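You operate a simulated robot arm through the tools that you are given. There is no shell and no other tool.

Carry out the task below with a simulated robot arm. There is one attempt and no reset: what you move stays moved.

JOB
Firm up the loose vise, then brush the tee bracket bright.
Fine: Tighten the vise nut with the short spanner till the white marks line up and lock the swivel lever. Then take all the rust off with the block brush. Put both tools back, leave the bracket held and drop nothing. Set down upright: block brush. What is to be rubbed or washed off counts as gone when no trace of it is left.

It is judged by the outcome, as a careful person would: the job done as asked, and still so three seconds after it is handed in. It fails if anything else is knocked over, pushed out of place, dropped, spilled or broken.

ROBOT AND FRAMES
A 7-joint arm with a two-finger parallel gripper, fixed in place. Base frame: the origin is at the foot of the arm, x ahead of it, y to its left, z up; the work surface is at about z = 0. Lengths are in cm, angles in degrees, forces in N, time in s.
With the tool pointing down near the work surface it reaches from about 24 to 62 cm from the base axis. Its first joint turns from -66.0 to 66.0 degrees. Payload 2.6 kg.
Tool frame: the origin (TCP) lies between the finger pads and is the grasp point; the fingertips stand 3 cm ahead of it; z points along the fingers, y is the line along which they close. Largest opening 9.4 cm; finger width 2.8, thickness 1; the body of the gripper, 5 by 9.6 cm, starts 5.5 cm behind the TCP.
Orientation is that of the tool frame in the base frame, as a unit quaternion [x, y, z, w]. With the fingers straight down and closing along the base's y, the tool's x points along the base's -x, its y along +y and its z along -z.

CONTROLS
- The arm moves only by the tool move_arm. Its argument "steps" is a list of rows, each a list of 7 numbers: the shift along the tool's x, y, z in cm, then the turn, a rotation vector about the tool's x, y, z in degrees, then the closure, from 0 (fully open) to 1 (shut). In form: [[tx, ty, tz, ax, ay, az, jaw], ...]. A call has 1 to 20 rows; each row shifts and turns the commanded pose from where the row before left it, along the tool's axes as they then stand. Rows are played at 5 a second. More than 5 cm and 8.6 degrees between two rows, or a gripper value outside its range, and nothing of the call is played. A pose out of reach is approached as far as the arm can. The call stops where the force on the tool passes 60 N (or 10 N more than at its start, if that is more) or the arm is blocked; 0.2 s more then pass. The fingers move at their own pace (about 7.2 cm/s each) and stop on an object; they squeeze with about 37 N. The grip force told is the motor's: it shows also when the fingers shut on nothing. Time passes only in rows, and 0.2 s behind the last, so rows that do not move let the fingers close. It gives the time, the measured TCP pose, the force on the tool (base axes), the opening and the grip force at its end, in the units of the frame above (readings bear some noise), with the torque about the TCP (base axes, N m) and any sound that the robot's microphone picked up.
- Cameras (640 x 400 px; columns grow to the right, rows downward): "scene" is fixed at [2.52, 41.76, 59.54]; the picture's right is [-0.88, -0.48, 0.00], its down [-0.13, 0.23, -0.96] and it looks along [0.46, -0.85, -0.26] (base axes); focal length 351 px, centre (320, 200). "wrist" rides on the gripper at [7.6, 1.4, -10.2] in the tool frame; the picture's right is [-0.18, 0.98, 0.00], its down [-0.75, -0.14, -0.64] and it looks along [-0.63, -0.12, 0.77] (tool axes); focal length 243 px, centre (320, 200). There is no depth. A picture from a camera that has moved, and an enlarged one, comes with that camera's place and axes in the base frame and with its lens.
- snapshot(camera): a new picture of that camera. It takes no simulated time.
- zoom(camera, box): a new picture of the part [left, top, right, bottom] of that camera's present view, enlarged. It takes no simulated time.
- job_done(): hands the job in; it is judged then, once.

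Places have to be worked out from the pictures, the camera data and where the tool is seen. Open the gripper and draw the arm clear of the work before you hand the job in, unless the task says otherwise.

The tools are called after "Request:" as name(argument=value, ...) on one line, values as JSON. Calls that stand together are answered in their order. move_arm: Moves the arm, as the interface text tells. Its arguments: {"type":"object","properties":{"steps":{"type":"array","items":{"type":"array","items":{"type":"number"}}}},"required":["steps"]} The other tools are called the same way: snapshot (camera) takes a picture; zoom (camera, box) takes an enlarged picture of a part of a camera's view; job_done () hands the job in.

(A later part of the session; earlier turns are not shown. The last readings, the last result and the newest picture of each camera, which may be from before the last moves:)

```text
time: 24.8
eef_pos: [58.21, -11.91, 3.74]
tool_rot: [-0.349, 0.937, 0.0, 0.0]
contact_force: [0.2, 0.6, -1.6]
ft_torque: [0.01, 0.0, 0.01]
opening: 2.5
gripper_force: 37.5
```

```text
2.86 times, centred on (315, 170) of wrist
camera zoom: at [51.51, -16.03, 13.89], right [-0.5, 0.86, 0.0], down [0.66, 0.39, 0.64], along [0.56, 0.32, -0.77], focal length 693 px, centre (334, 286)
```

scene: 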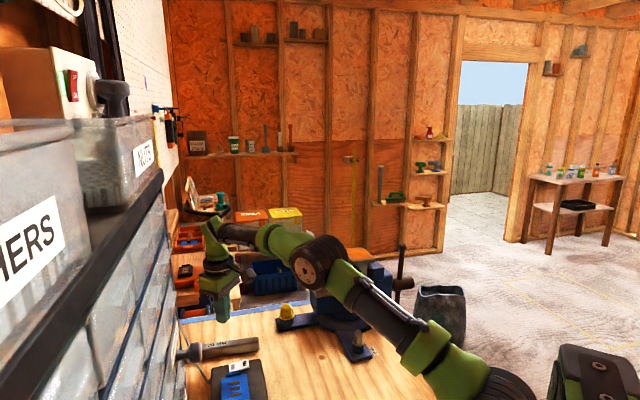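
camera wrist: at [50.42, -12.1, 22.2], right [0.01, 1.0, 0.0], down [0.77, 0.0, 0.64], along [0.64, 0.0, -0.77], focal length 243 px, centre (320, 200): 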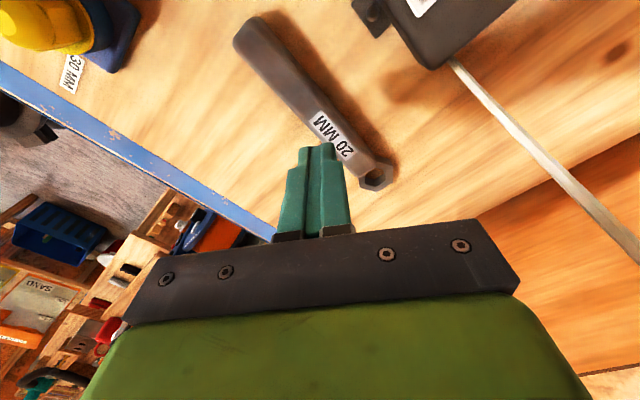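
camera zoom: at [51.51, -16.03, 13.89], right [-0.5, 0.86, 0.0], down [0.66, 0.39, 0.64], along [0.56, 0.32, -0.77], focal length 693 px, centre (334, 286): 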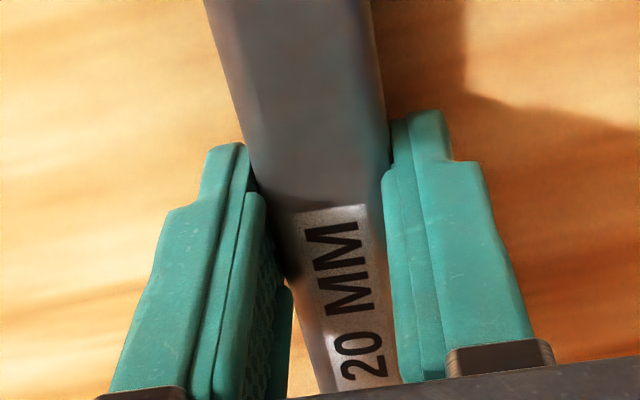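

It's lifting now: the tail rose with the gripper and about 1.6 N weight shows. I'll continue slowly.

Request:
move_arm(steps=[[0, 0, -0.3, 0, 0, 0, 1], [0, 0, -0.4, 0, 0, 0, 1], [0, 0, -0.5, 0, 0, 0, 1], [0, 0, -0.5, 0, 0, 0, 1], [0, 0, -0.5, 0, 0, 0, 1], [0, 0, 0, 0, 0, 0, 1]])

Request:
zoom(camera="scene", box=[190, 300, 270, 370])

Request:
snapshot(camera="wrist")

```text
time: 26.2
eef_pos: [58.14, -12.02, 5.93]
tool_rot: [-0.348, 0.937, 0.0, 0.0]
contact_force: [-1.1, -0.2, -1.5]
ft_torque: [-0.02, 0.01, 0.03]
opening: 2.53
gripper_force: 36.7
```

```text
5.71 times, centred on (230, 335) of scene
camera zoom: at [2.52, 41.76, 59.54], right [-0.88, -0.48, 0.0], down [-0.13, 0.23, -0.96], along [0.46, -0.85, -0.26], focal length 2004 px, centre (834, -571)
```

zoom: 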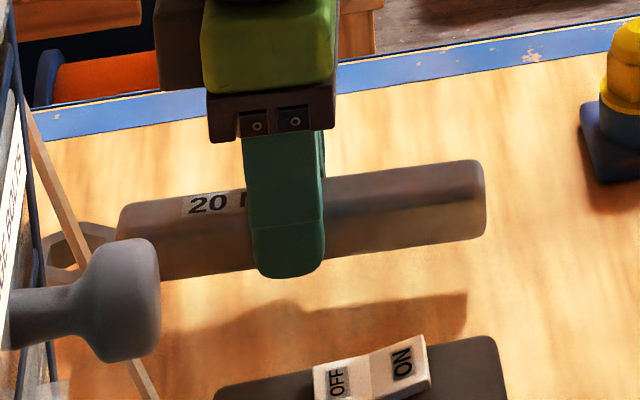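

```text
taken
camera wrist: at [51.49, -16.07, 16.14], right [-0.5, 0.86, 0.0], down [0.66, 0.39, 0.64], along [0.56, 0.32, -0.77], focal length 243 px, centre (320, 200)
```

wrist: 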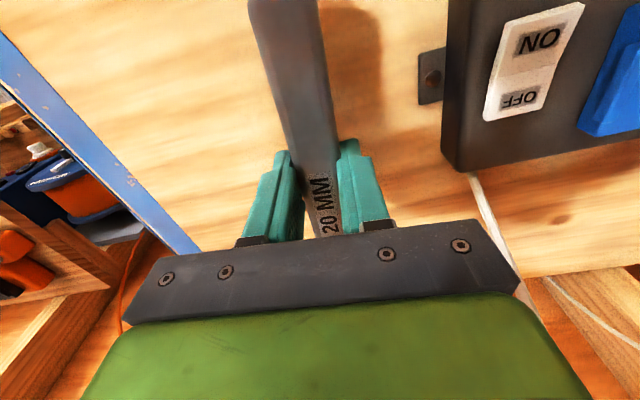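

The spanner is held and level. I'll raise it gently to z≈12 and yaw slowly to -10.4°.

Request:
move_arm(steps=[[0, 0, -0.6, 0, 0, 0, 1], [0, 0, -0.9, 0, 0, 0, 1], [0, 0, -1.1, 0, 0, 0, 1], [0, 0, -1.1, 0, 0, 0, 1], [0, 0, -1.1, 0, 0, 0, 1], [0, 0, -0.9, 0, 0, 0, 1], [0, 0, -0.4, 0, 0, 0, 1], [0, 0, 0, 0, 0, 1.9, 1], [0, 0, 0, 0, 0, 3.8, 1], [0, 0, 0, 0, 0, 3.8, 1], [0, 0, 0, 0, 0, 3.8, 1], [0, 0, 0, 0, 0, 3.8, 1], [0, 0, 0, 0, 0, 3.8, 1], [0, 0, 0, 0, 0, 3.8, 1], [0, 0, 0, 0, 0, 3.8, 1], [0, 0, 0, 0, 0, 1.9, 1], [0, 0, 0, 0, 0, 0, 1]])

Request:
snapshot(camera="wrist")

Request:
snapshot(camera="scene")

```text
time: 29.8
eef_pos: [58.16, -11.93, 11.99]
tool_rot: [-0.09, 0.996, 0.0, 0.0]
contact_force: [1.0, 0.4, -2.6]
ft_torque: [0.0, -0.04, -0.01]
opening: 2.53
gripper_force: 36.7
```

```text
taken
camera wrist: at [50.43, -12.1, 22.19], right [0.0, 1.0, 0.0], down [0.77, 0.0, 0.64], along [0.64, 0.0, -0.77], focal length 243 px, centre (320, 200)
```

wrist: 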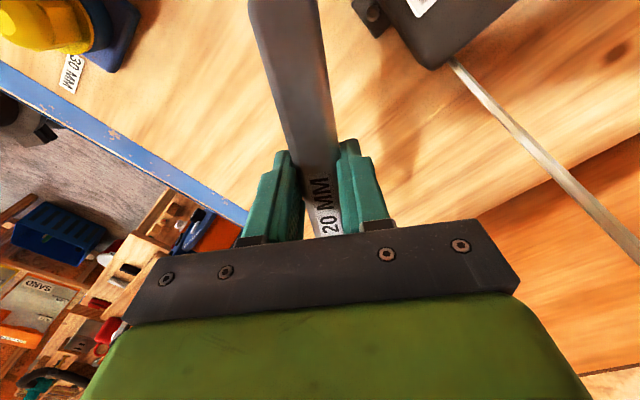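

```text
taken
```

scene: 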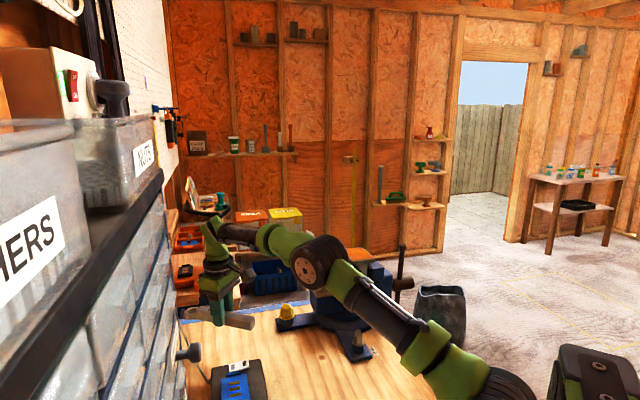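

Request:
move_arm(steps=[[1.2, 0.13, 0, 0, 0, 0, 1], [2.2, 0.25, 0, 0, 0, 0, 1], [3, 0.33, 0, 0, 0, 0, 1], [3, 0.33, 0, 0, 0, 0, 1], [3, 0.33, 0, 0, 0, 0, 1], [3, 0.33, 0, 0, 0, 0, 1], [3, 0.33, 0, 0, 0, 0, 1], [3, 0.33, 0, 0, 0, 0, 1], [3, 0.33, 0, 0, 0, 0, 1], [2.4, 0.27, 0, 0, 0, 0, 1], [1.2, 0.13, 0, 0, 0, 0, 1], [0, 0, 0, 0, 0, 0, 1]])

Request:
snapshot(camera="scene")

```text
time: 32.4
eef_pos: [30.02, -13.99, 12.05]
tool_rot: [-0.09, 0.996, -0.001, -0.002]
contact_force: [0.4, -0.1, -1.3]
ft_torque: [0.01, 0.01, -0.01]
opening: 2.51
gripper_force: 36.6
```

```text
taken
```

scene: 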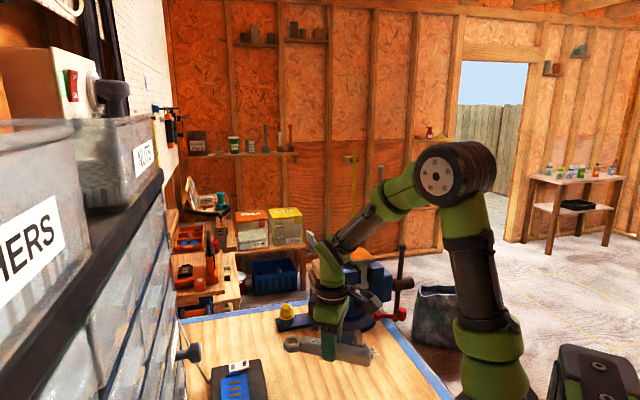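

The spanner head is well visible to the scene camera here. I'll zoom in to calibrate its offset from the TCP.

Request:
zoom(camera="scene", box=[275, 310, 385, 380])

Request:
zoom(camera="scene", box=[278, 325, 318, 360])

```text
5.71 times, centred on (330, 345) of scene
camera zoom: at [2.52, 41.76, 59.54], right [-0.88, -0.48, 0.0], down [-0.13, 0.23, -0.96], along [0.46, -0.85, -0.26], focal length 2004 px, centre (263, -629)
```

zoom: 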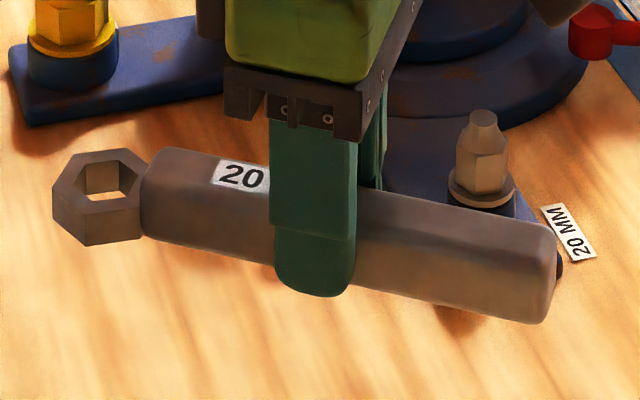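

```text
11.43 times, centred on (298, 342) of scene
camera zoom: at [2.52, 41.76, 59.54], right [-0.88, -0.48, 0.0], down [-0.13, 0.23, -0.96], along [0.46, -0.85, -0.26], focal length 4007 px, centre (571, -1429)
```

zoom: 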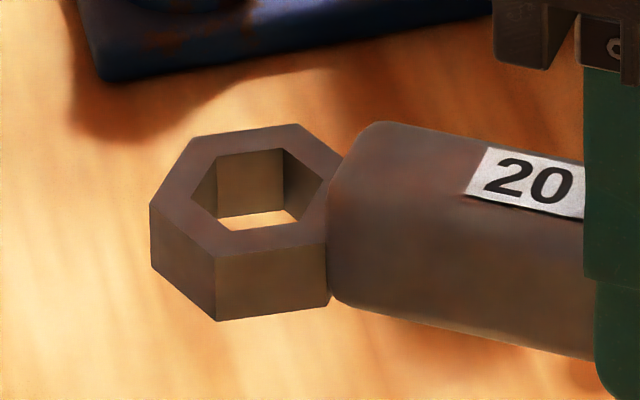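

The calibration agrees: hex centre is at TCP+(8.47,1.68), with hex corners at about 40° modulo 60, matching the nut's orientation. I'll move so that the ring hovers above the nut.

Request:
move_arm(steps=[[0.66, -0.75, 0, 0, 0, 0, 1], [1.325, -1.5, 0, 0, 0, 0, 1], [1.72, -1.95, 0, 0, 0, 0, 1], [1.72, -1.95, 0, 0, 0, 0, 1], [1.72, -1.95, 0, 0, 0, 0, 1], [1.72, -1.95, 0, 0, 0, 0, 1], [1.46, -1.65, 0, 0, 0, 0, 1], [0.93, -1.05, 0, 0, 0, 0, 1], [0.4, -0.45, 0, 0, 0, 0, 1], [0, 0, 0, 0, 0, 0, 1]])

Request:
snapshot(camera="scene")

Request:
zoom(camera="scene", box=[330, 295, 410, 365])

```text
time: 34.6
eef_pos: [21.08, -29.22, 11.99]
tool_rot: [-0.09, 0.996, 0.0, -0.001]
contact_force: [0.1, -0.2, -1.9]
ft_torque: [0.01, 0.01, -0.02]
opening: 2.54
gripper_force: 37.0
```

```text
taken
```

scene: 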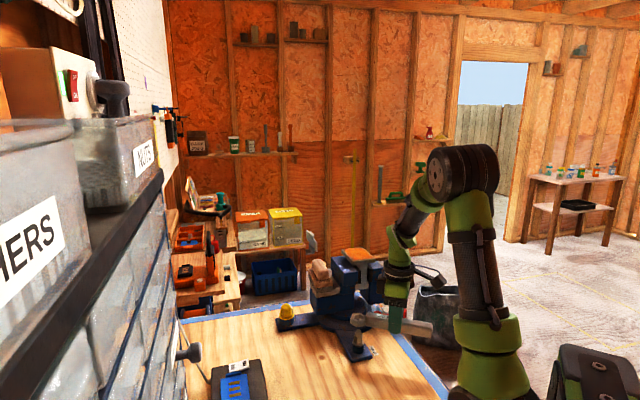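

```text
5.71 times, centred on (370, 330) of scene
camera zoom: at [2.52, 41.76, 59.54], right [-0.88, -0.48, 0.0], down [-0.13, 0.23, -0.96], along [0.46, -0.85, -0.26], focal length 2004 px, centre (34, -543)
```

zoom: 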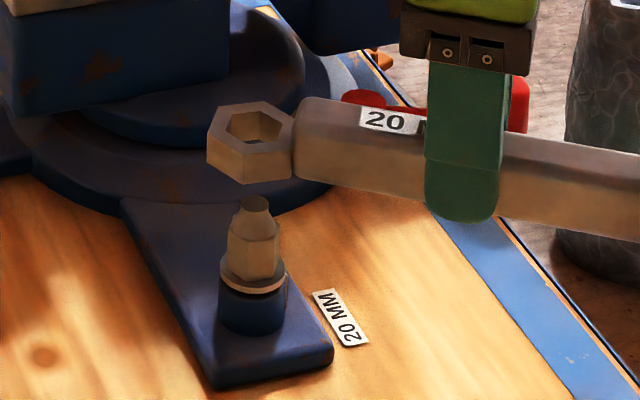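

The ring hovers right over the nut. I'll take a second pose reading before descending.

Request:
move_arm(steps=[[0, 0, 0, 0, 0, 0, 1]])

Request:
move_arm(steps=[[0, 0, 0, 0, 0, 0, 1]])

Request:
snapshot(camera="wrist")

Request:
zoom(camera="scene", box=[345, 305, 375, 340])

```text
time: 35.0
eef_pos: [21.03, -29.1, 12.07]
tool_rot: [-0.09, 0.996, 0.0, 0.0]
contact_force: [-0.5, 0.2, -1.7]
ft_torque: [0.01, 0.01, 0.0]
opening: 2.54
gripper_force: 36.2
```

```text
time: 35.4
eef_pos: [21.13, -29.11, 11.91]
tool_rot: [-0.091, 0.996, 0.0, 0.0]
contact_force: [-0.2, -0.2, -1.0]
ft_torque: [0.03, -0.01, 0.0]
opening: 2.51
gripper_force: 36.5
```

```text
taken
camera wrist: at [13.25, -29.27, 22.19], right [0.0, 1.0, 0.0], down [0.77, 0.0, 0.64], along [0.64, 0.0, -0.77], focal length 243 px, centre (320, 200)
```

wrist: 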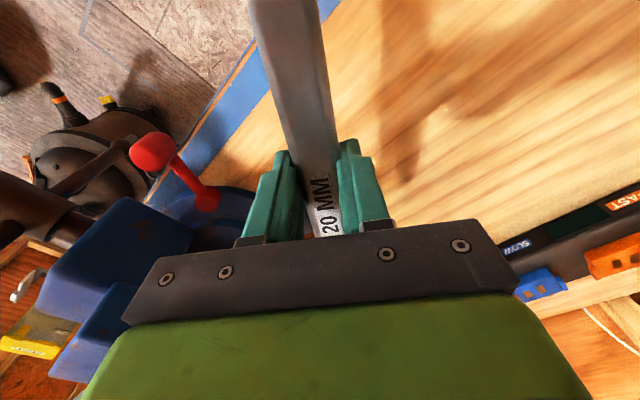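

```text
11.43 times, centred on (360, 322) of scene
camera zoom: at [2.52, 41.76, 59.54], right [-0.88, -0.48, 0.0], down [-0.13, 0.23, -0.96], along [0.46, -0.85, -0.26], focal length 4007 px, centre (-137, -1200)
```

zoom: 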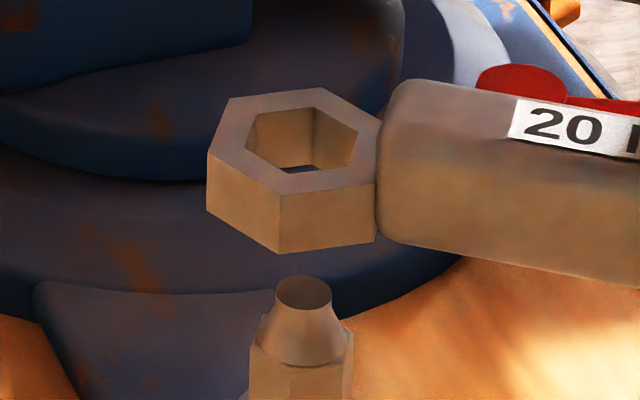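

The ring is centred within about 1 mm. I'll lower the ring around the stud tip first, then check.

Request:
move_arm(steps=[[0.03, 0, 0.5, 0, 0, 0, 1], [0.03, 0, 0.8, 0, 0, 0, 1], [0, 0, 0.8, 0, 0, 0, 1], [0, 0, 0.5, 0, 0, 0, 1], [0, 0, 0, 0, 0, 0, 1]])

Request:
zoom(camera="scene", box=[345, 315, 375, 350])

```text
time: 36.6
eef_pos: [20.93, -29.05, 9.4]
tool_rot: [-0.091, 0.996, 0.001, 0.0]
contact_force: [-2.9, 3.1, 1.1]
ft_torque: [0.15, -0.1, 0.25]
opening: 2.52
gripper_force: 36.9
```

```text
11.43 times, centred on (360, 332) of scene
camera zoom: at [2.52, 41.76, 59.54], right [-0.88, -0.48, 0.0], down [-0.13, 0.23, -0.96], along [0.46, -0.85, -0.26], focal length 4007 px, centre (-137, -1314)
```

zoom: 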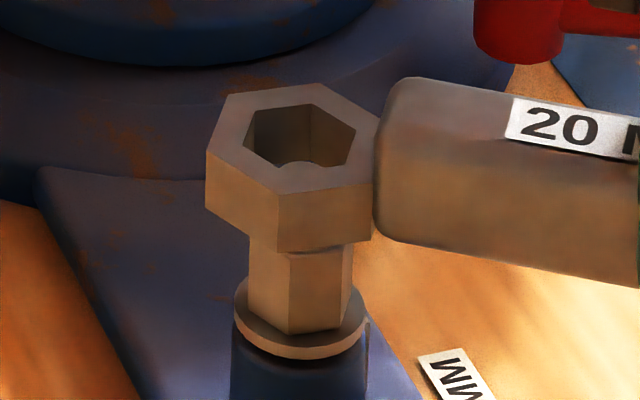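

The stud tip nudges the ring toward (-x,+y) by a few newtons. I'll shift the ring about 1.5 mm that way and re-read the force.

Request:
move_arm(steps=[[0, 0, -0.2, 0, 0, 0, 1], [0.08, 0.14, 0, 0, 0, 0, 1], [0, 0, 0, 0, 0, 0, 1]])

Request:
zoom(camera="scene", box=[345, 315, 375, 350])

```text
time: 37.4
eef_pos: [20.89, -28.9, 9.62]
tool_rot: [-0.091, 0.996, 0.0, 0.0]
contact_force: [0.4, -0.9, -1.2]
ft_torque: [-0.01, -0.01, 0.05]
opening: 2.53
gripper_force: 37.4
```

```text
11.43 times, centred on (360, 332) of scene
camera zoom: at [2.52, 41.76, 59.54], right [-0.88, -0.48, 0.0], down [-0.13, 0.23, -0.96], along [0.46, -0.85, -0.26], focal length 4007 px, centre (-137, -1314)
```

zoom: 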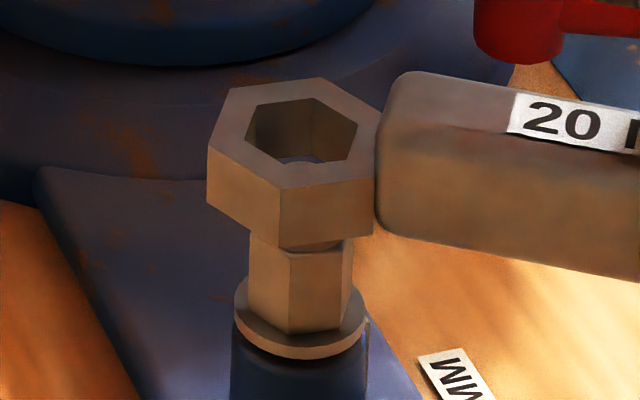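

Request:
move_arm(steps=[[0, 0, 0.3, 0, 0, 0, 1], [0, 0, 0.2, 0, 0, 0, 1], [0, 0, 0, 0, 0, 0, 1]])

Request:
zoom(camera="scene", box=[345, 315, 375, 350])

```text
time: 38.2
eef_pos: [20.8, -28.88, 9.14]
tool_rot: [-0.091, 0.996, -0.001, 0.001]
contact_force: [0.3, 1.0, -0.6]
ft_torque: [0.01, -0.02, 0.02]
opening: 2.51
gripper_force: 37.0
```

```text
11.43 times, centred on (360, 332) of scene
camera zoom: at [2.52, 41.76, 59.54], right [-0.88, -0.48, 0.0], down [-0.13, 0.23, -0.96], along [0.46, -0.85, -0.26], focal length 4007 px, centre (-137, -1314)
```

zoom: 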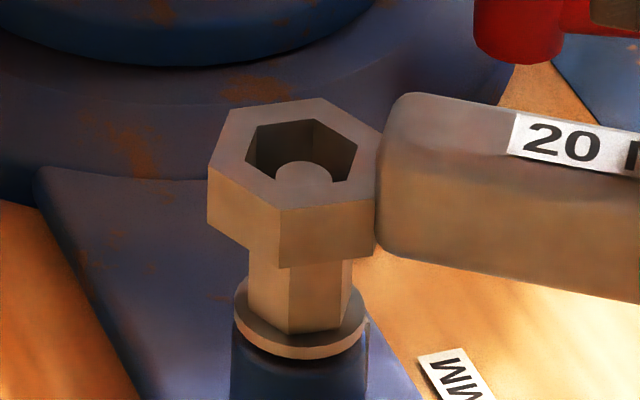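

No contact now, and the stud tip sits centrally in the hole. I'll continue down in small steps onto the hex.

Request:
move_arm(steps=[[0, 0, 0.2, 0, 0, 0, 1], [0, 0, 0.2, 0, 0, 0, 1], [0, 0, 0, 0, 0, 0, 1]])

Request:
move_arm(steps=[[0, 0, 0.2, 0, 0, 0, 1], [0, 0, 0, 0, 0, 0, 1]])

```text
time: 39.0
eef_pos: [20.7, -28.98, 8.75]
tool_rot: [-0.091, 0.996, 0.001, 0.0]
contact_force: [-0.8, 2.3, 0.3]
ft_torque: [0.08, 0.02, 0.22]
opening: 2.52
gripper_force: 37.1
```

```text
time: 39.6
eef_pos: [20.83, -28.84, 8.5]
tool_rot: [-0.09, 0.996, 0.0, 0.0]
contact_force: [-3.7, 4.5, 0.9]
ft_torque: [0.15, -0.06, 0.42]
opening: 2.51
gripper_force: 36.8
```

Request:
move_arm(steps=[[0.08, 0.14, -0.1, 0, 0, 0, 1], [0, 0, 0, 0, 0, 0, 1]])

Request:
zoom(camera="scene", box=[345, 315, 375, 350])

```text
time: 40.2
eef_pos: [20.73, -28.83, 8.66]
tool_rot: [-0.091, 0.996, 0.0, 0.0]
contact_force: [-0.1, -0.5, -1.0]
ft_torque: [-0.03, -0.01, 0.01]
opening: 2.54
gripper_force: 37.6
```

```text
11.43 times, centred on (360, 332) of scene
camera zoom: at [2.52, 41.76, 59.54], right [-0.88, -0.48, 0.0], down [-0.13, 0.23, -0.96], along [0.46, -0.85, -0.26], focal length 4007 px, centre (-137, -1314)
```

zoom: 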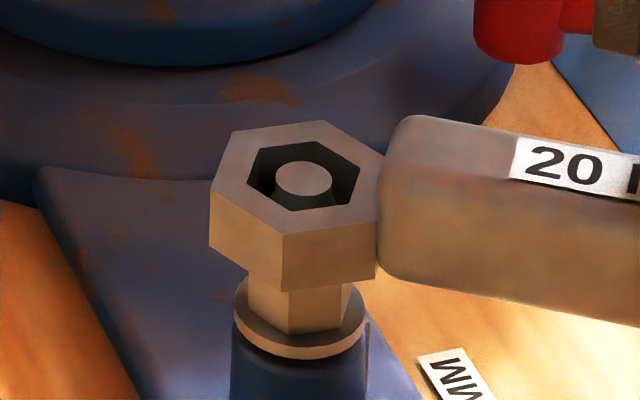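

Contact-free again, with the stud centred in the hole. I'll continue down.

Request:
move_arm(steps=[[0, 0, 0.2, 0, 0, 0, 1], [0, 0, 0.2, 0, 0, 0, 1], [0, 0, 0, 0, 0, 0, 1]])

Request:
zoom(camera="scene", box=[345, 315, 375, 350])

```text
time: 41.0
eef_pos: [20.74, -28.81, 8.17]
tool_rot: [-0.091, 0.996, 0.0, 0.0]
contact_force: [-0.8, 0.6, -1.5]
ft_torque: [0.04, 0.01, 0.01]
opening: 2.53
gripper_force: 37.2
```

```text
11.43 times, centred on (360, 332) of scene
camera zoom: at [2.52, 41.76, 59.54], right [-0.88, -0.48, 0.0], down [-0.13, 0.23, -0.96], along [0.46, -0.85, -0.26], focal length 4007 px, centre (-137, -1314)
```

zoom: 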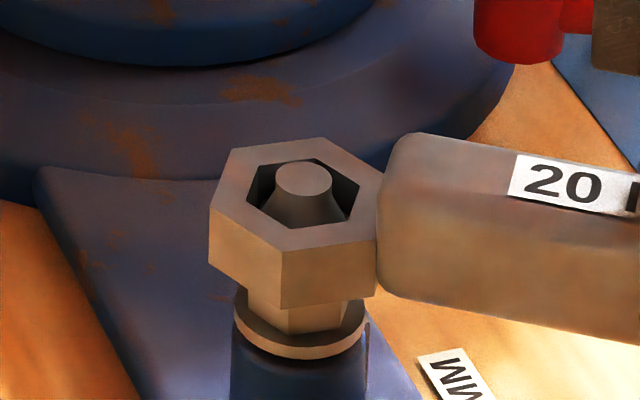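

The ring is sliding over the hex with no contact force. I'll continue down toward the flange.

Request:
move_arm(steps=[[0, 0, 0.2, 0, 0, 0, 1], [0, 0, 0.2, 0, 0, 0, 1], [0, 0, 0.2, 0, 0, 0, 1], [0, 0, 0, 0, 0, 0, 1]])

Request:
zoom(camera="scene", box=[345, 315, 375, 350])

```text
time: 42.0
eef_pos: [20.78, -28.78, 7.63]
tool_rot: [-0.092, 0.996, 0.001, -0.001]
contact_force: [-0.8, -0.4, -0.1]
ft_torque: [0.0, -0.03, -0.05]
opening: 2.55
gripper_force: 37.2
```

```text
11.43 times, centred on (360, 332) of scene
camera zoom: at [2.52, 41.76, 59.54], right [-0.88, -0.48, 0.0], down [-0.13, 0.23, -0.96], along [0.46, -0.85, -0.26], focal length 4007 px, centre (-137, -1314)
```

zoom: 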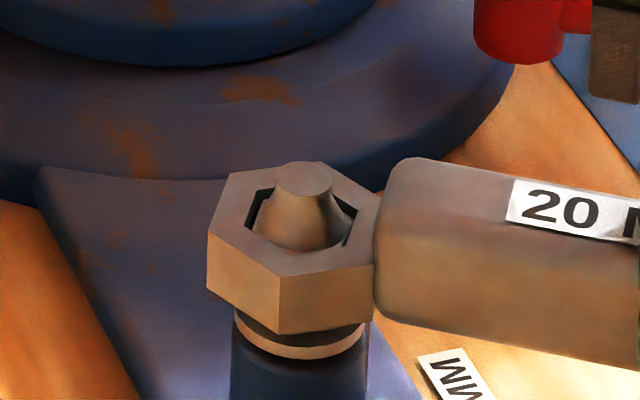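

Request:
move_arm(steps=[[0, 0, 0.2, 0, 0, 0, 1], [0, 0, 0.2, 0, 0, 0, 1], [0, 0, 0, 0, 0, 0, 1]])

Request:
zoom(camera="scene", box=[345, 315, 375, 350])

```text
time: 42.8
eef_pos: [20.72, -28.82, 7.2]
tool_rot: [-0.091, 0.996, 0.0, 0.0]
contact_force: [0.1, -0.1, -0.8]
ft_torque: [0.0, 0.01, -0.02]
opening: 2.5
gripper_force: 37.4
```

```text
11.43 times, centred on (360, 332) of scene
camera zoom: at [2.52, 41.76, 59.54], right [-0.88, -0.48, 0.0], down [-0.13, 0.23, -0.96], along [0.46, -0.85, -0.26], focal length 4007 px, centre (-137, -1314)
```

zoom: 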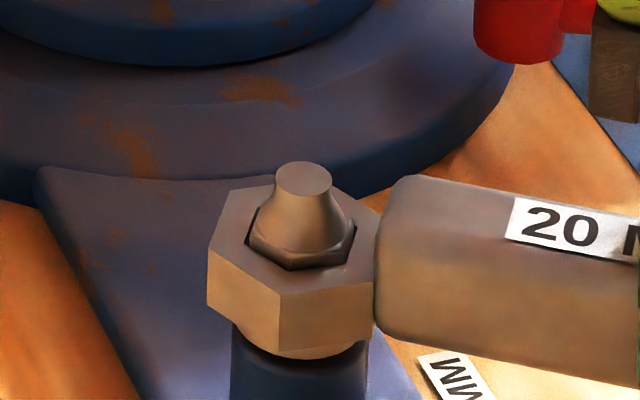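

The ring is seated around the hex with no side load. Now I'll turn clockwise about the nut axis in 3° rows and watch the torque.

Request:
move_arm(steps=[[-0.005, 0.452, 0, 0, 0, 3, 1], [-0.005, 0.452, 0, 0, 0, 3, 1], [-0.005, 0.452, 0, 0, 0, 3, 1], [-0.005, 0.452, 0, 0, 0, 3, 1], [0, 0, 0, 0, 0, 0, 1]])

Request:
zoom(camera="scene", box=[340, 310, 400, 350])

```text
time: 44.0
eef_pos: [20.56, -26.96, 7.15]
tool_rot: [0.015, 1.0, 0.001, 0.0]
contact_force: [-2.2, 3.3, -2.6]
ft_torque: [0.06, 0.16, 0.27]
opening: 2.53
gripper_force: 36.8
```

```text
10.00 times, centred on (370, 330) of scene
camera zoom: at [2.52, 41.76, 59.54], right [-0.88, -0.48, 0.0], down [-0.13, 0.23, -0.96], along [0.46, -0.85, -0.26], focal length 3506 px, centre (-180, -1100)
```

zoom: 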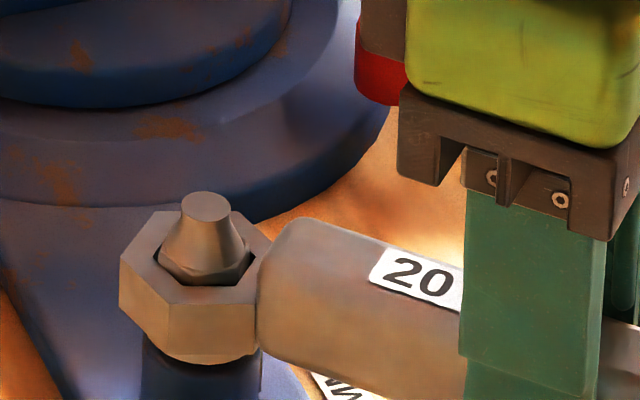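

Request:
move_arm(steps=[[-0.005, 0.452, 0, 0, 0, 3, 1], [-0.005, 0.452, 0, 0, 0, 3, 1], [-0.005, 0.452, 0, 0, 0, 3, 1], [-0.005, 0.452, 0, 0, 0, 3, 1], [0, 0, 0, 0, 0, 0, 1]])

Request:
zoom(camera="scene", box=[340, 310, 400, 350])

```text
time: 45.2
eef_pos: [20.66, -25.25, 7.09]
tool_rot: [0.118, 0.993, 0.0, 0.0]
contact_force: [-2.2, 6.5, -3.8]
ft_torque: [0.14, 0.29, 0.49]
opening: 2.53
gripper_force: 37.1
```

```text
10.00 times, centred on (370, 330) of scene
camera zoom: at [2.52, 41.76, 59.54], right [-0.88, -0.48, 0.0], down [-0.13, 0.23, -0.96], along [0.46, -0.85, -0.26], focal length 3506 px, centre (-180, -1100)
```

zoom: 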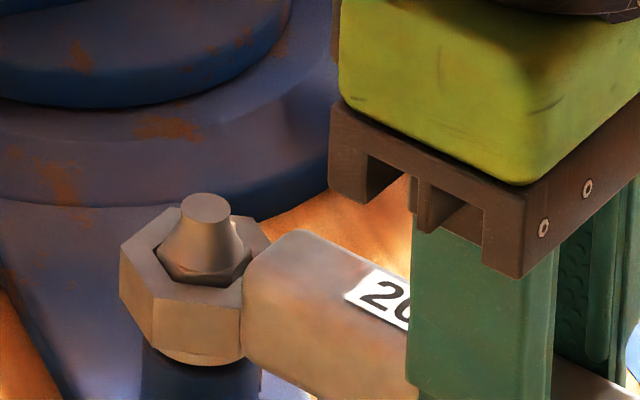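

Rotated 24° so far. A small side push (6.5 N) shows the pivot slightly off, so I'll correct about 1 mm and continue turning.

Request:
move_arm(steps=[[0.08, 0.11, -0.05, 0, 0, 0, 1], [-0.005, 0.452, 0, 0, 0, 3, 1], [-0.005, 0.452, 0, 0, 0, 3, 1], [-0.005, 0.452, 0, 0, 0, 3, 1], [-0.005, 0.452, 0, 0, 0, 3, 1], [0, 0, 0, 0, 0, 0, 1]])

Request:
zoom(camera="scene", box=[340, 310, 400, 350])

```text
time: 46.6
eef_pos: [21.36, -23.48, 7.21]
tool_rot: [0.222, 0.975, -0.001, 0.001]
contact_force: [5.5, -0.1, -6.6]
ft_torque: [0.18, 0.31, 0.22]
opening: 2.55
gripper_force: 37.0
```

```text
10.00 times, centred on (370, 330) of scene
camera zoom: at [2.52, 41.76, 59.54], right [-0.88, -0.48, 0.0], down [-0.13, 0.23, -0.96], along [0.46, -0.85, -0.26], focal length 3506 px, centre (-180, -1100)
```

zoom: 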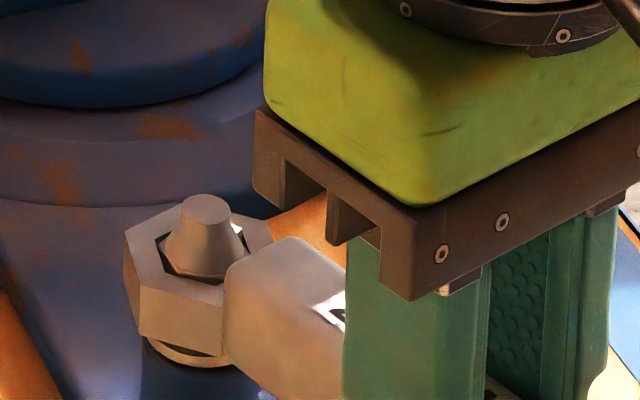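

Rotated 36°. Side load is small and the nut's white mark is starting to appear. I'll continue another 18° to 54° total.

Request:
move_arm(steps=[[-0.07, 0.03, 0, 0, 0, 0, 1], [-0.005, 0.452, 0, 0, 0, 3, 1], [-0.005, 0.452, 0, 0, 0, 3, 1], [-0.005, 0.452, 0, 0, 0, 3, 1], [0, 0, 0, 0, 0, 0, 1]])

Request:
zoom(camera="scene", box=[340, 310, 400, 350])

Request:
move_arm(steps=[[-0.005, 0.452, 0, 0, 0, 3, 1], [-0.005, 0.452, 0, 0, 0, 3, 1], [-0.005, 0.452, 0, 0, 0, 3, 1], [0, 0, 0, 0, 0, 0, 1]])

Request:
zoom(camera="scene", box=[340, 310, 400, 350])

Request:
snapshot(camera="wrist")

```text
time: 47.8
eef_pos: [22.07, -22.16, 7.22]
tool_rot: [0.299, 0.954, 0.0, 0.001]
contact_force: [0.6, 0.5, -1.9]
ft_torque: [0.07, 0.06, 0.14]
opening: 2.52
gripper_force: 37.1
```

```text
10.00 times, centred on (370, 330) of scene
camera zoom: at [2.52, 41.76, 59.54], right [-0.88, -0.48, 0.0], down [-0.13, 0.23, -0.96], along [0.46, -0.85, -0.26], focal length 3506 px, centre (-180, -1100)
```

zoom: 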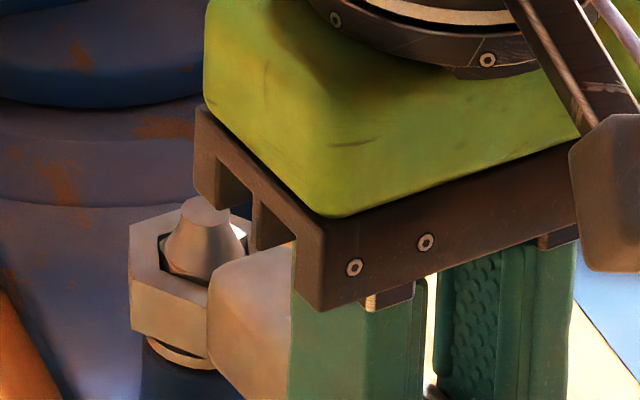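

```text
time: 48.8
eef_pos: [22.97, -21.21, 7.32]
tool_rot: [0.372, 0.928, 0.0, 0.0]
contact_force: [2.3, -0.2, -7.1]
ft_torque: [0.32, 0.27, 0.38]
opening: 2.53
gripper_force: 37.2
```

```text
10.00 times, centred on (370, 330) of scene
camera zoom: at [2.52, 41.76, 59.54], right [-0.88, -0.48, 0.0], down [-0.13, 0.23, -0.96], along [0.46, -0.85, -0.26], focal length 3506 px, centre (-180, -1100)
```

zoom: 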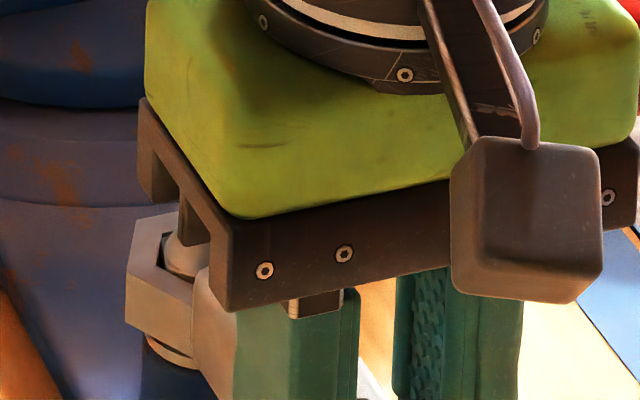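

```text
taken
camera wrist: at [18.43, -15.08, 17.45], right [0.81, 0.58, 0.0], down [0.45, -0.62, 0.64], along [0.38, -0.52, -0.77], focal length 243 px, centre (320, 200)
```

wrist: 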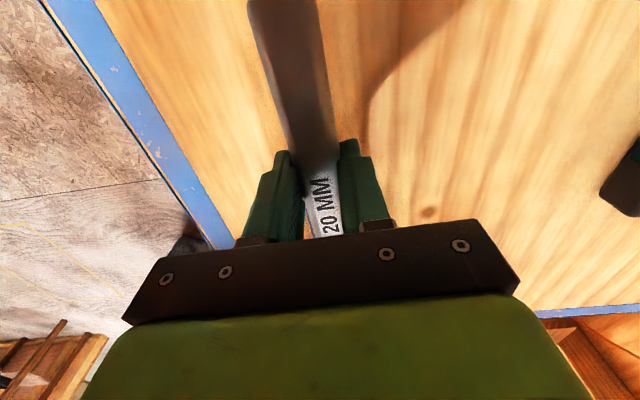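

The spanner has turned 54° and there's now real resistance at the nut (about 0.26 N·m). I'll relax it slightly, lift off, and inspect the marks.

Request:
move_arm(steps=[[-0.02, -0.45, 0, 0, 0, -3, 1], [0, 0, 0, 0, 0, 0, 1], [0, 0, -0.3, 0, 0, 0, 1], [0, 0, -0.4, 0, 0, 0, 1], [0, 0, -0.5, 0, 0, 0, 1], [0, 0, -0.6, 0, 0, 0, 1], [0, 0, -0.7, 0, 0, 0, 1], [0, 0, -0.8, 0, 0, 0, 1], [0, 0, -0.9, 0, 0, 0, 1], [0, 0, -0.9, 0, 0, 0, 1], [0, 0, -0.5, 0, 0, 0, 1], [0, 0, 0, 0, 0, 0, 1]])

Request:
snapshot(camera="scene")

```text
time: 51.4
eef_pos: [22.69, -21.57, 12.87]
tool_rot: [0.347, 0.938, 0.0, 0.0]
contact_force: [-0.7, -0.5, -2.0]
ft_torque: [0.02, -0.01, 0.01]
opening: 2.53
gripper_force: 36.7
```

```text
taken
```

scene: 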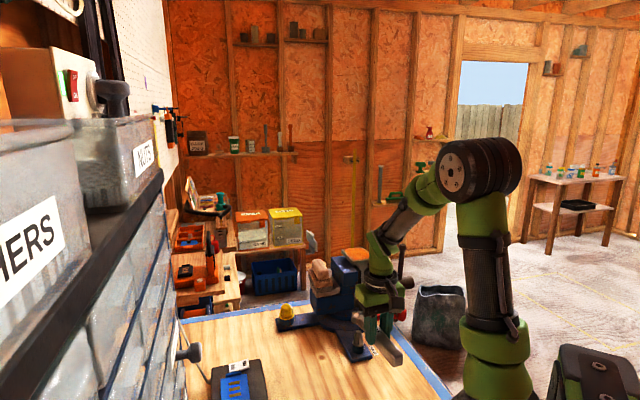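

Request:
move_arm(steps=[[0, 0.4, -0.6, 0, 0, 0, 1], [-0.01, 0.9, -1.4, 0, 0, 0, 1], [-0.02, 1.4, -2.1, 0, 0, 0, 1], [-0.02, 1.6, -2.4, 0, 0, 0, 1], [-0.02, 1.6, -2.4, 0, 0, 0, 1], [-0.02, 1.6, -2.4, 0, 0, 0, 1], [-0.02, 1.4, -2.1, 0, 0, 0, 1], [-0.01, 0.8, -1.2, 0, 0, 0, 1], [0, 0.43, -0.5, 0, 0, -1.5, 1], [0, 0, 0, 0, 0, -3.5, 1], [0, 0, 0, 0, 0, -4.5, 1], [0, 0, 0, 0, 0, -4.5, 1], [0, 0, 0, 0, 0, -4.5, 1], [0, 0, 0, 0, 0, -4.5, 1], [0, 0, 0, 0, 0, -4.5, 1], [0, 0, 0, 0, 0, -4.5, 1], [0, 0, 0, 0, 0, -4.5, 1], [0, 0, 0, 0, 0, -3, 1], [0, 0, 0, 0, 0, -1.2, 1], [0, 0, 0, 0, 0, 0, 1]])

Request:
snapshot(camera="wrist")

```text
time: 55.6
eef_pos: [29.41, -13.89, 27.85]
tool_rot: [0.0, 1.0, 0.0, 0.0]
contact_force: [-0.7, -0.3, -1.9]
ft_torque: [-0.01, 0.02, 0.02]
opening: 2.52
gripper_force: 37.2
```

```text
taken
camera wrist: at [21.76, -12.73, 38.14], right [0.18, 0.98, 0.0], down [0.75, -0.14, 0.64], along [0.63, -0.12, -0.77], focal length 243 px, centre (320, 200)
```

wrist: 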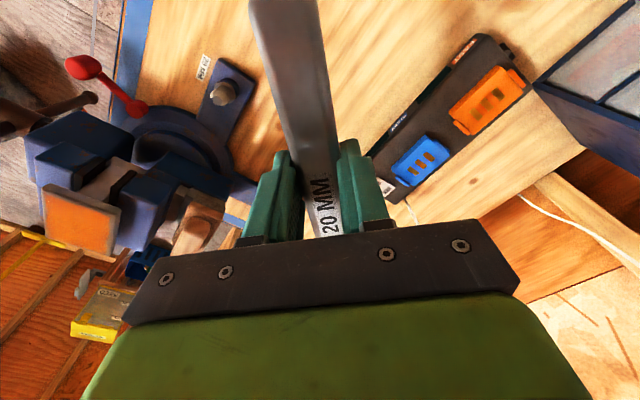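

Request:
zoom(camera="wrist", box=[200, 70, 248, 116])

Request:
zoom(camera="wrist", box=[50, 40, 270, 200])

```text
8.70 times, centred on (224, 93) of wrist
camera zoom: at [21.76, -12.73, 38.14], right [0.18, 0.98, 0.0], down [0.75, -0.14, 0.64], along [0.63, -0.12, -0.77], focal length 2110 px, centre (1155, 1130)
```

zoom: 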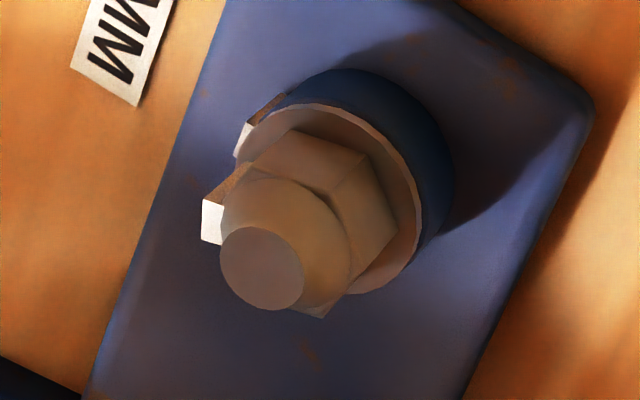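

```text
2.50 times, centred on (160, 120) of wrist
camera zoom: at [21.76, -12.73, 38.14], right [0.18, 0.98, 0.0], down [0.75, -0.14, 0.64], along [0.63, -0.12, -0.77], focal length 606 px, centre (720, 400)
```

zoom: 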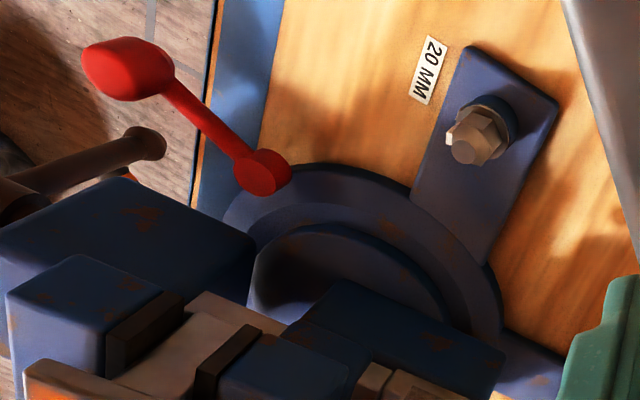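

The nut's mark is now at about 240° and the boss mark at about 225°, so about 15° more clockwise is needed; the ring has about 12° of play. I'll re-approach with the spanner aligned to the nut's new orientation (tail at 150.5°).

Request:
move_arm(steps=[[0, 0, 0, 0, 0, 1.5, 1], [0, 0, 0, 0, 0, 4, 1], [0, 0, 0, 0, 0, 4.5, 1], [0, 0, 0, 0, 0, 4.5, 1], [0, 0, 0, 0, 0, 4.5, 1], [0, 0, 0, 0, 0, 4.5, 1], [0, 0, 0, 0, 0, 4, 1], [0, 0, 0, 0, 0, 2, 1], [0.07, -0.35, 0.46, 0, 0, 0, 1], [0.16, -0.82, 1.07, 0, 0, 0, 1], [0.26, -1.29, 1.69, 0, 0, 0, 1], [0.3, -1.52, 2.0, 0, 0, 0, 1], [0.3, -1.52, 2.0, 0, 0, 0, 1], [0.3, -1.52, 2.0, 0, 0, 0, 1], [0.3, -1.52, 2.0, 0, 0, 0, 1], [0.28, -1.41, 1.84, 0, 0, 0, 1], [0.21, -1.05, 1.38, 0, 0, 0, 1], [0.14, -0.7, 0.92, 0, 0, 0, 1], [0, 0, 0, 0, 0, 0, 1]])

Request:
zoom(camera="scene", box=[340, 305, 380, 350])

```text
time: 59.6
eef_pos: [21.55, -22.96, 12.61]
tool_rot: [0.254, 0.967, 0.0, -0.001]
contact_force: [0.1, -0.3, -1.9]
ft_torque: [0.02, 0.04, 0.0]
opening: 2.53
gripper_force: 37.4
```

```text
8.89 times, centred on (360, 328) of scene
camera zoom: at [2.52, 41.76, 59.54], right [-0.88, -0.48, 0.0], down [-0.13, 0.23, -0.96], along [0.46, -0.85, -0.26], focal length 3117 px, centre (-36, -933)
```

zoom: 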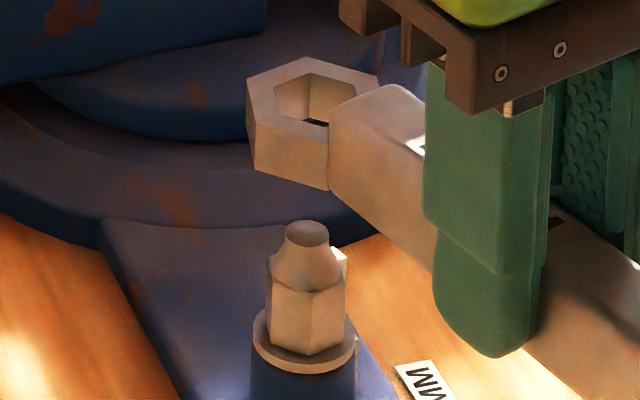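

Request:
zoom(camera="scene", box=[360, 305, 390, 335])

Request:
move_arm(steps=[[0, 0, 0.6, 0, 0, 0, 1], [0, 0, 0.8, 0, 0, 0, 1], [0, 0, 0.6, 0, 0, 0, 1], [0, 0, 0, 0, 0, 0, 1]])

Request:
zoom(camera="scene", box=[345, 315, 375, 350])

```text
13.33 times, centred on (375, 320) of scene
camera zoom: at [2.52, 41.76, 59.54], right [-0.88, -0.48, 0.0], down [-0.13, 0.23, -0.96], along [0.46, -0.85, -0.26], focal length 4675 px, centre (-413, -1400)
```

zoom: 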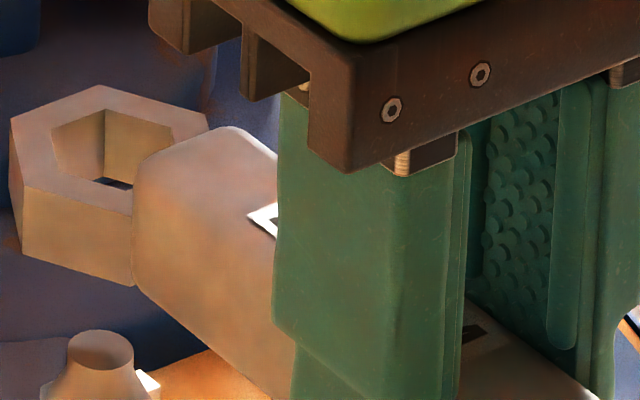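

```text
time: 60.6
eef_pos: [21.66, -22.97, 10.61]
tool_rot: [0.254, 0.967, 0.0, 0.0]
contact_force: [0.3, -0.1, -1.1]
ft_torque: [0.03, 0.01, -0.01]
opening: 2.53
gripper_force: 37.0
```

```text
11.43 times, centred on (360, 332) of scene
camera zoom: at [2.52, 41.76, 59.54], right [-0.88, -0.48, 0.0], down [-0.13, 0.23, -0.96], along [0.46, -0.85, -0.26], focal length 4007 px, centre (-137, -1314)
```

zoom: 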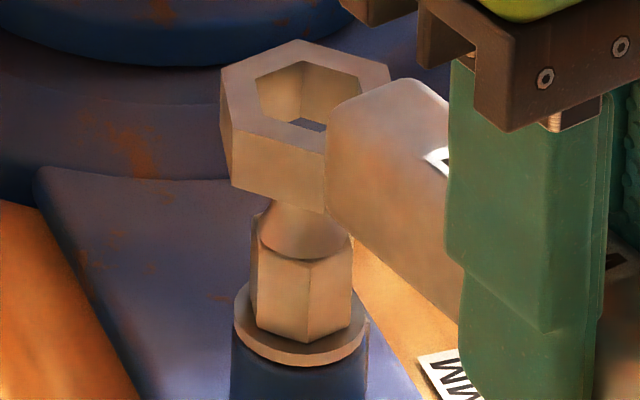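

The ring is about 1.5 mm too far image-right of the stud axis. I'll correct that and lower in steps.

Request:
move_arm(steps=[[-0.08, 0.13, 0, 0, 0, 0, 1], [0, 0, 0.4, 0, 0, 0, 1], [0, 0, 0.4, 0, 0, 0, 1], [0, 0, 0.4, 0, 0, 0, 1], [0, 0, 0, 0, 0, 0, 1]])

Request:
zoom(camera="scene", box=[345, 315, 375, 350])

```text
time: 61.8
eef_pos: [21.76, -22.89, 9.41]
tool_rot: [0.253, 0.967, 0.001, 0.001]
contact_force: [0.0, -0.3, -1.5]
ft_torque: [-0.03, -0.01, 0.04]
opening: 2.5
gripper_force: 36.8
```

```text
11.43 times, centred on (360, 332) of scene
camera zoom: at [2.52, 41.76, 59.54], right [-0.88, -0.48, 0.0], down [-0.13, 0.23, -0.96], along [0.46, -0.85, -0.26], focal length 4007 px, centre (-137, -1314)
```

zoom: 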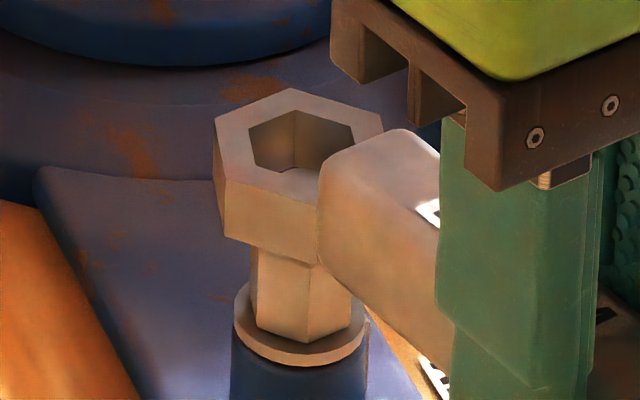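

No contact. I'll continue lowering onto the hex.

Request:
move_arm(steps=[[0, 0, 0.3, 0, 0, 0, 1], [0, 0, 0.3, 0, 0, 0, 1], [0, 0, 0, 0, 0, 0, 1]])

Request:
zoom(camera="scene", box=[345, 315, 375, 350])

```text
time: 62.6
eef_pos: [21.72, -22.98, 8.78]
tool_rot: [0.253, 0.968, 0.0, 0.0]
contact_force: [-0.2, -0.3, -0.6]
ft_torque: [0.01, 0.04, -0.02]
opening: 2.52
gripper_force: 37.3
```

```text
11.43 times, centred on (360, 332) of scene
camera zoom: at [2.52, 41.76, 59.54], right [-0.88, -0.48, 0.0], down [-0.13, 0.23, -0.96], along [0.46, -0.85, -0.26], focal length 4007 px, centre (-137, -1314)
```

zoom: 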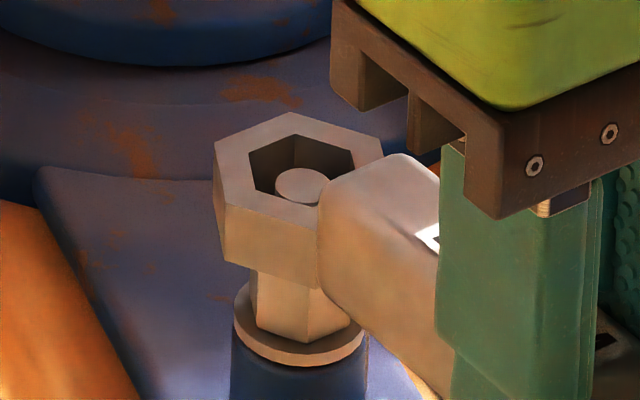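

Request:
move_arm(steps=[[0, 0, 0.2, 0, 0, 0, 1], [0, 0, 0.2, 0, 0, 0, 1], [0, 0, 0.2, 0, 0, 0, 1], [0, 0, 0, 0, 0, 0, 1]])

Request:
zoom(camera="scene", box=[345, 315, 375, 350])

```text
time: 63.6
eef_pos: [21.76, -22.98, 8.13]
tool_rot: [0.254, 0.967, -0.001, 0.0]
contact_force: [0.2, 0.4, -2.2]
ft_torque: [-0.02, -0.01, 0.0]
opening: 2.51
gripper_force: 37.1
```

```text
11.43 times, centred on (360, 332) of scene
camera zoom: at [2.52, 41.76, 59.54], right [-0.88, -0.48, 0.0], down [-0.13, 0.23, -0.96], along [0.46, -0.85, -0.26], focal length 4007 px, centre (-137, -1314)
```

zoom: 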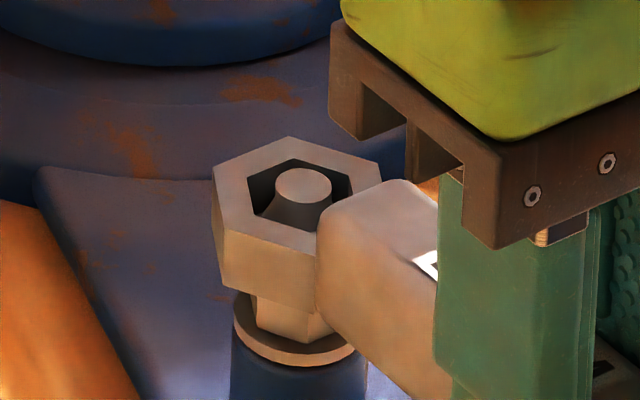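

It's sliding on cleanly. I'll lower the last 0.9 cm.

Request:
move_arm(steps=[[0, 0, 0.2, 0, 0, 0, 1], [0, 0, 0.25, 0, 0, 0, 1], [0, 0, 0.25, 0, 0, 0, 1], [0, 0, 0.2, 0, 0, 0, 1], [0, 0, 0, 0, 0, 0, 1]])

Request:
zoom(camera="scene", box=[345, 315, 375, 350])

```text
time: 64.8
eef_pos: [21.59, -22.95, 7.3]
tool_rot: [0.254, 0.967, 0.0, 0.0]
contact_force: [0.0, -1.0, -0.7]
ft_torque: [-0.01, 0.0, -0.01]
opening: 2.55
gripper_force: 37.0
```

```text
11.43 times, centred on (360, 332) of scene
camera zoom: at [2.52, 41.76, 59.54], right [-0.88, -0.48, 0.0], down [-0.13, 0.23, -0.96], along [0.46, -0.85, -0.26], focal length 4007 px, centre (-137, -1314)
```

zoom: 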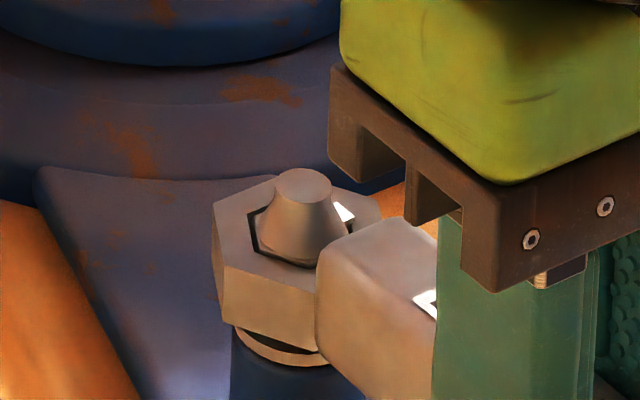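

Seated again. I'll turn clockwise in steps, watching for the torque that shows the nut being driven.

Request:
move_arm(steps=[[-0.005, 0.452, 0, 0, 0, 3, 1], [-0.005, 0.452, 0, 0, 0, 3, 1], [-0.005, 0.452, 0, 0, 0, 3, 1], [0, 0, 0, 0, 0, 0, 1]])

Request:
move_arm(steps=[[-0.005, 0.452, 0, 0, 0, 3, 1], [0, 0, 0, 0, 0, 0, 1]])

Request:
move_arm(steps=[[-0.005, 0.452, 0, 0, 0, 3, 1], [0, 0, 0, 0, 0, 0, 1]])

Request:
move_arm(steps=[[-0.005, 0.452, 0, 0, 0, 3, 1], [0, 0, 0, 0, 0, 0, 1]])

Request:
zoom(camera="scene", box=[345, 315, 375, 350])

```text
time: 65.8
eef_pos: [22.38, -21.82, 7.31]
tool_rot: [0.33, 0.944, 0.0, -0.001]
contact_force: [-1.7, 4.0, -2.0]
ft_torque: [0.1, 0.09, 0.22]
opening: 2.52
gripper_force: 37.3
```

```text
time: 66.4
eef_pos: [22.68, -21.51, 7.25]
tool_rot: [0.353, 0.936, 0.0, -0.001]
contact_force: [-3.0, 7.0, -4.6]
ft_torque: [0.24, 0.2, 0.33]
opening: 2.52
gripper_force: 37.2
```

```text
time: 67.0
eef_pos: [23.01, -21.07, 7.33]
tool_rot: [0.379, 0.925, 0.0, 0.0]
contact_force: [-5.0, 9.5, -3.5]
ft_torque: [0.36, 0.23, 0.48]
opening: 2.55
gripper_force: 37.0
```

```text
time: 67.6
eef_pos: [23.25, -20.78, 7.33]
tool_rot: [0.403, 0.915, 0.001, 0.0]
contact_force: [-9.1, 15.0, 3.1]
ft_torque: [0.13, -0.01, 0.54]
opening: 2.54
gripper_force: 37.1
```

```text
11.43 times, centred on (360, 332) of scene
camera zoom: at [2.52, 41.76, 59.54], right [-0.88, -0.48, 0.0], down [-0.13, 0.23, -0.96], along [0.46, -0.85, -0.26], focal length 4007 px, centre (-137, -1314)
```

zoom: 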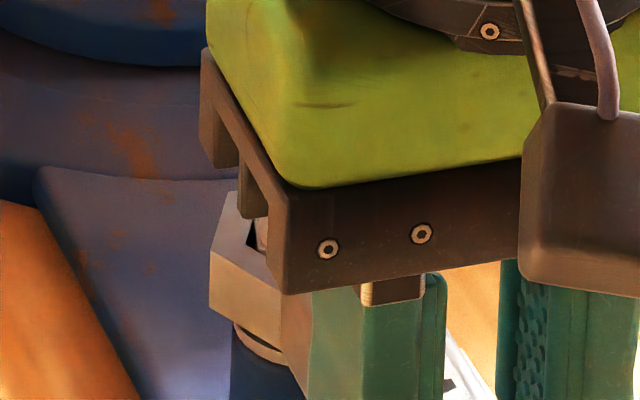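

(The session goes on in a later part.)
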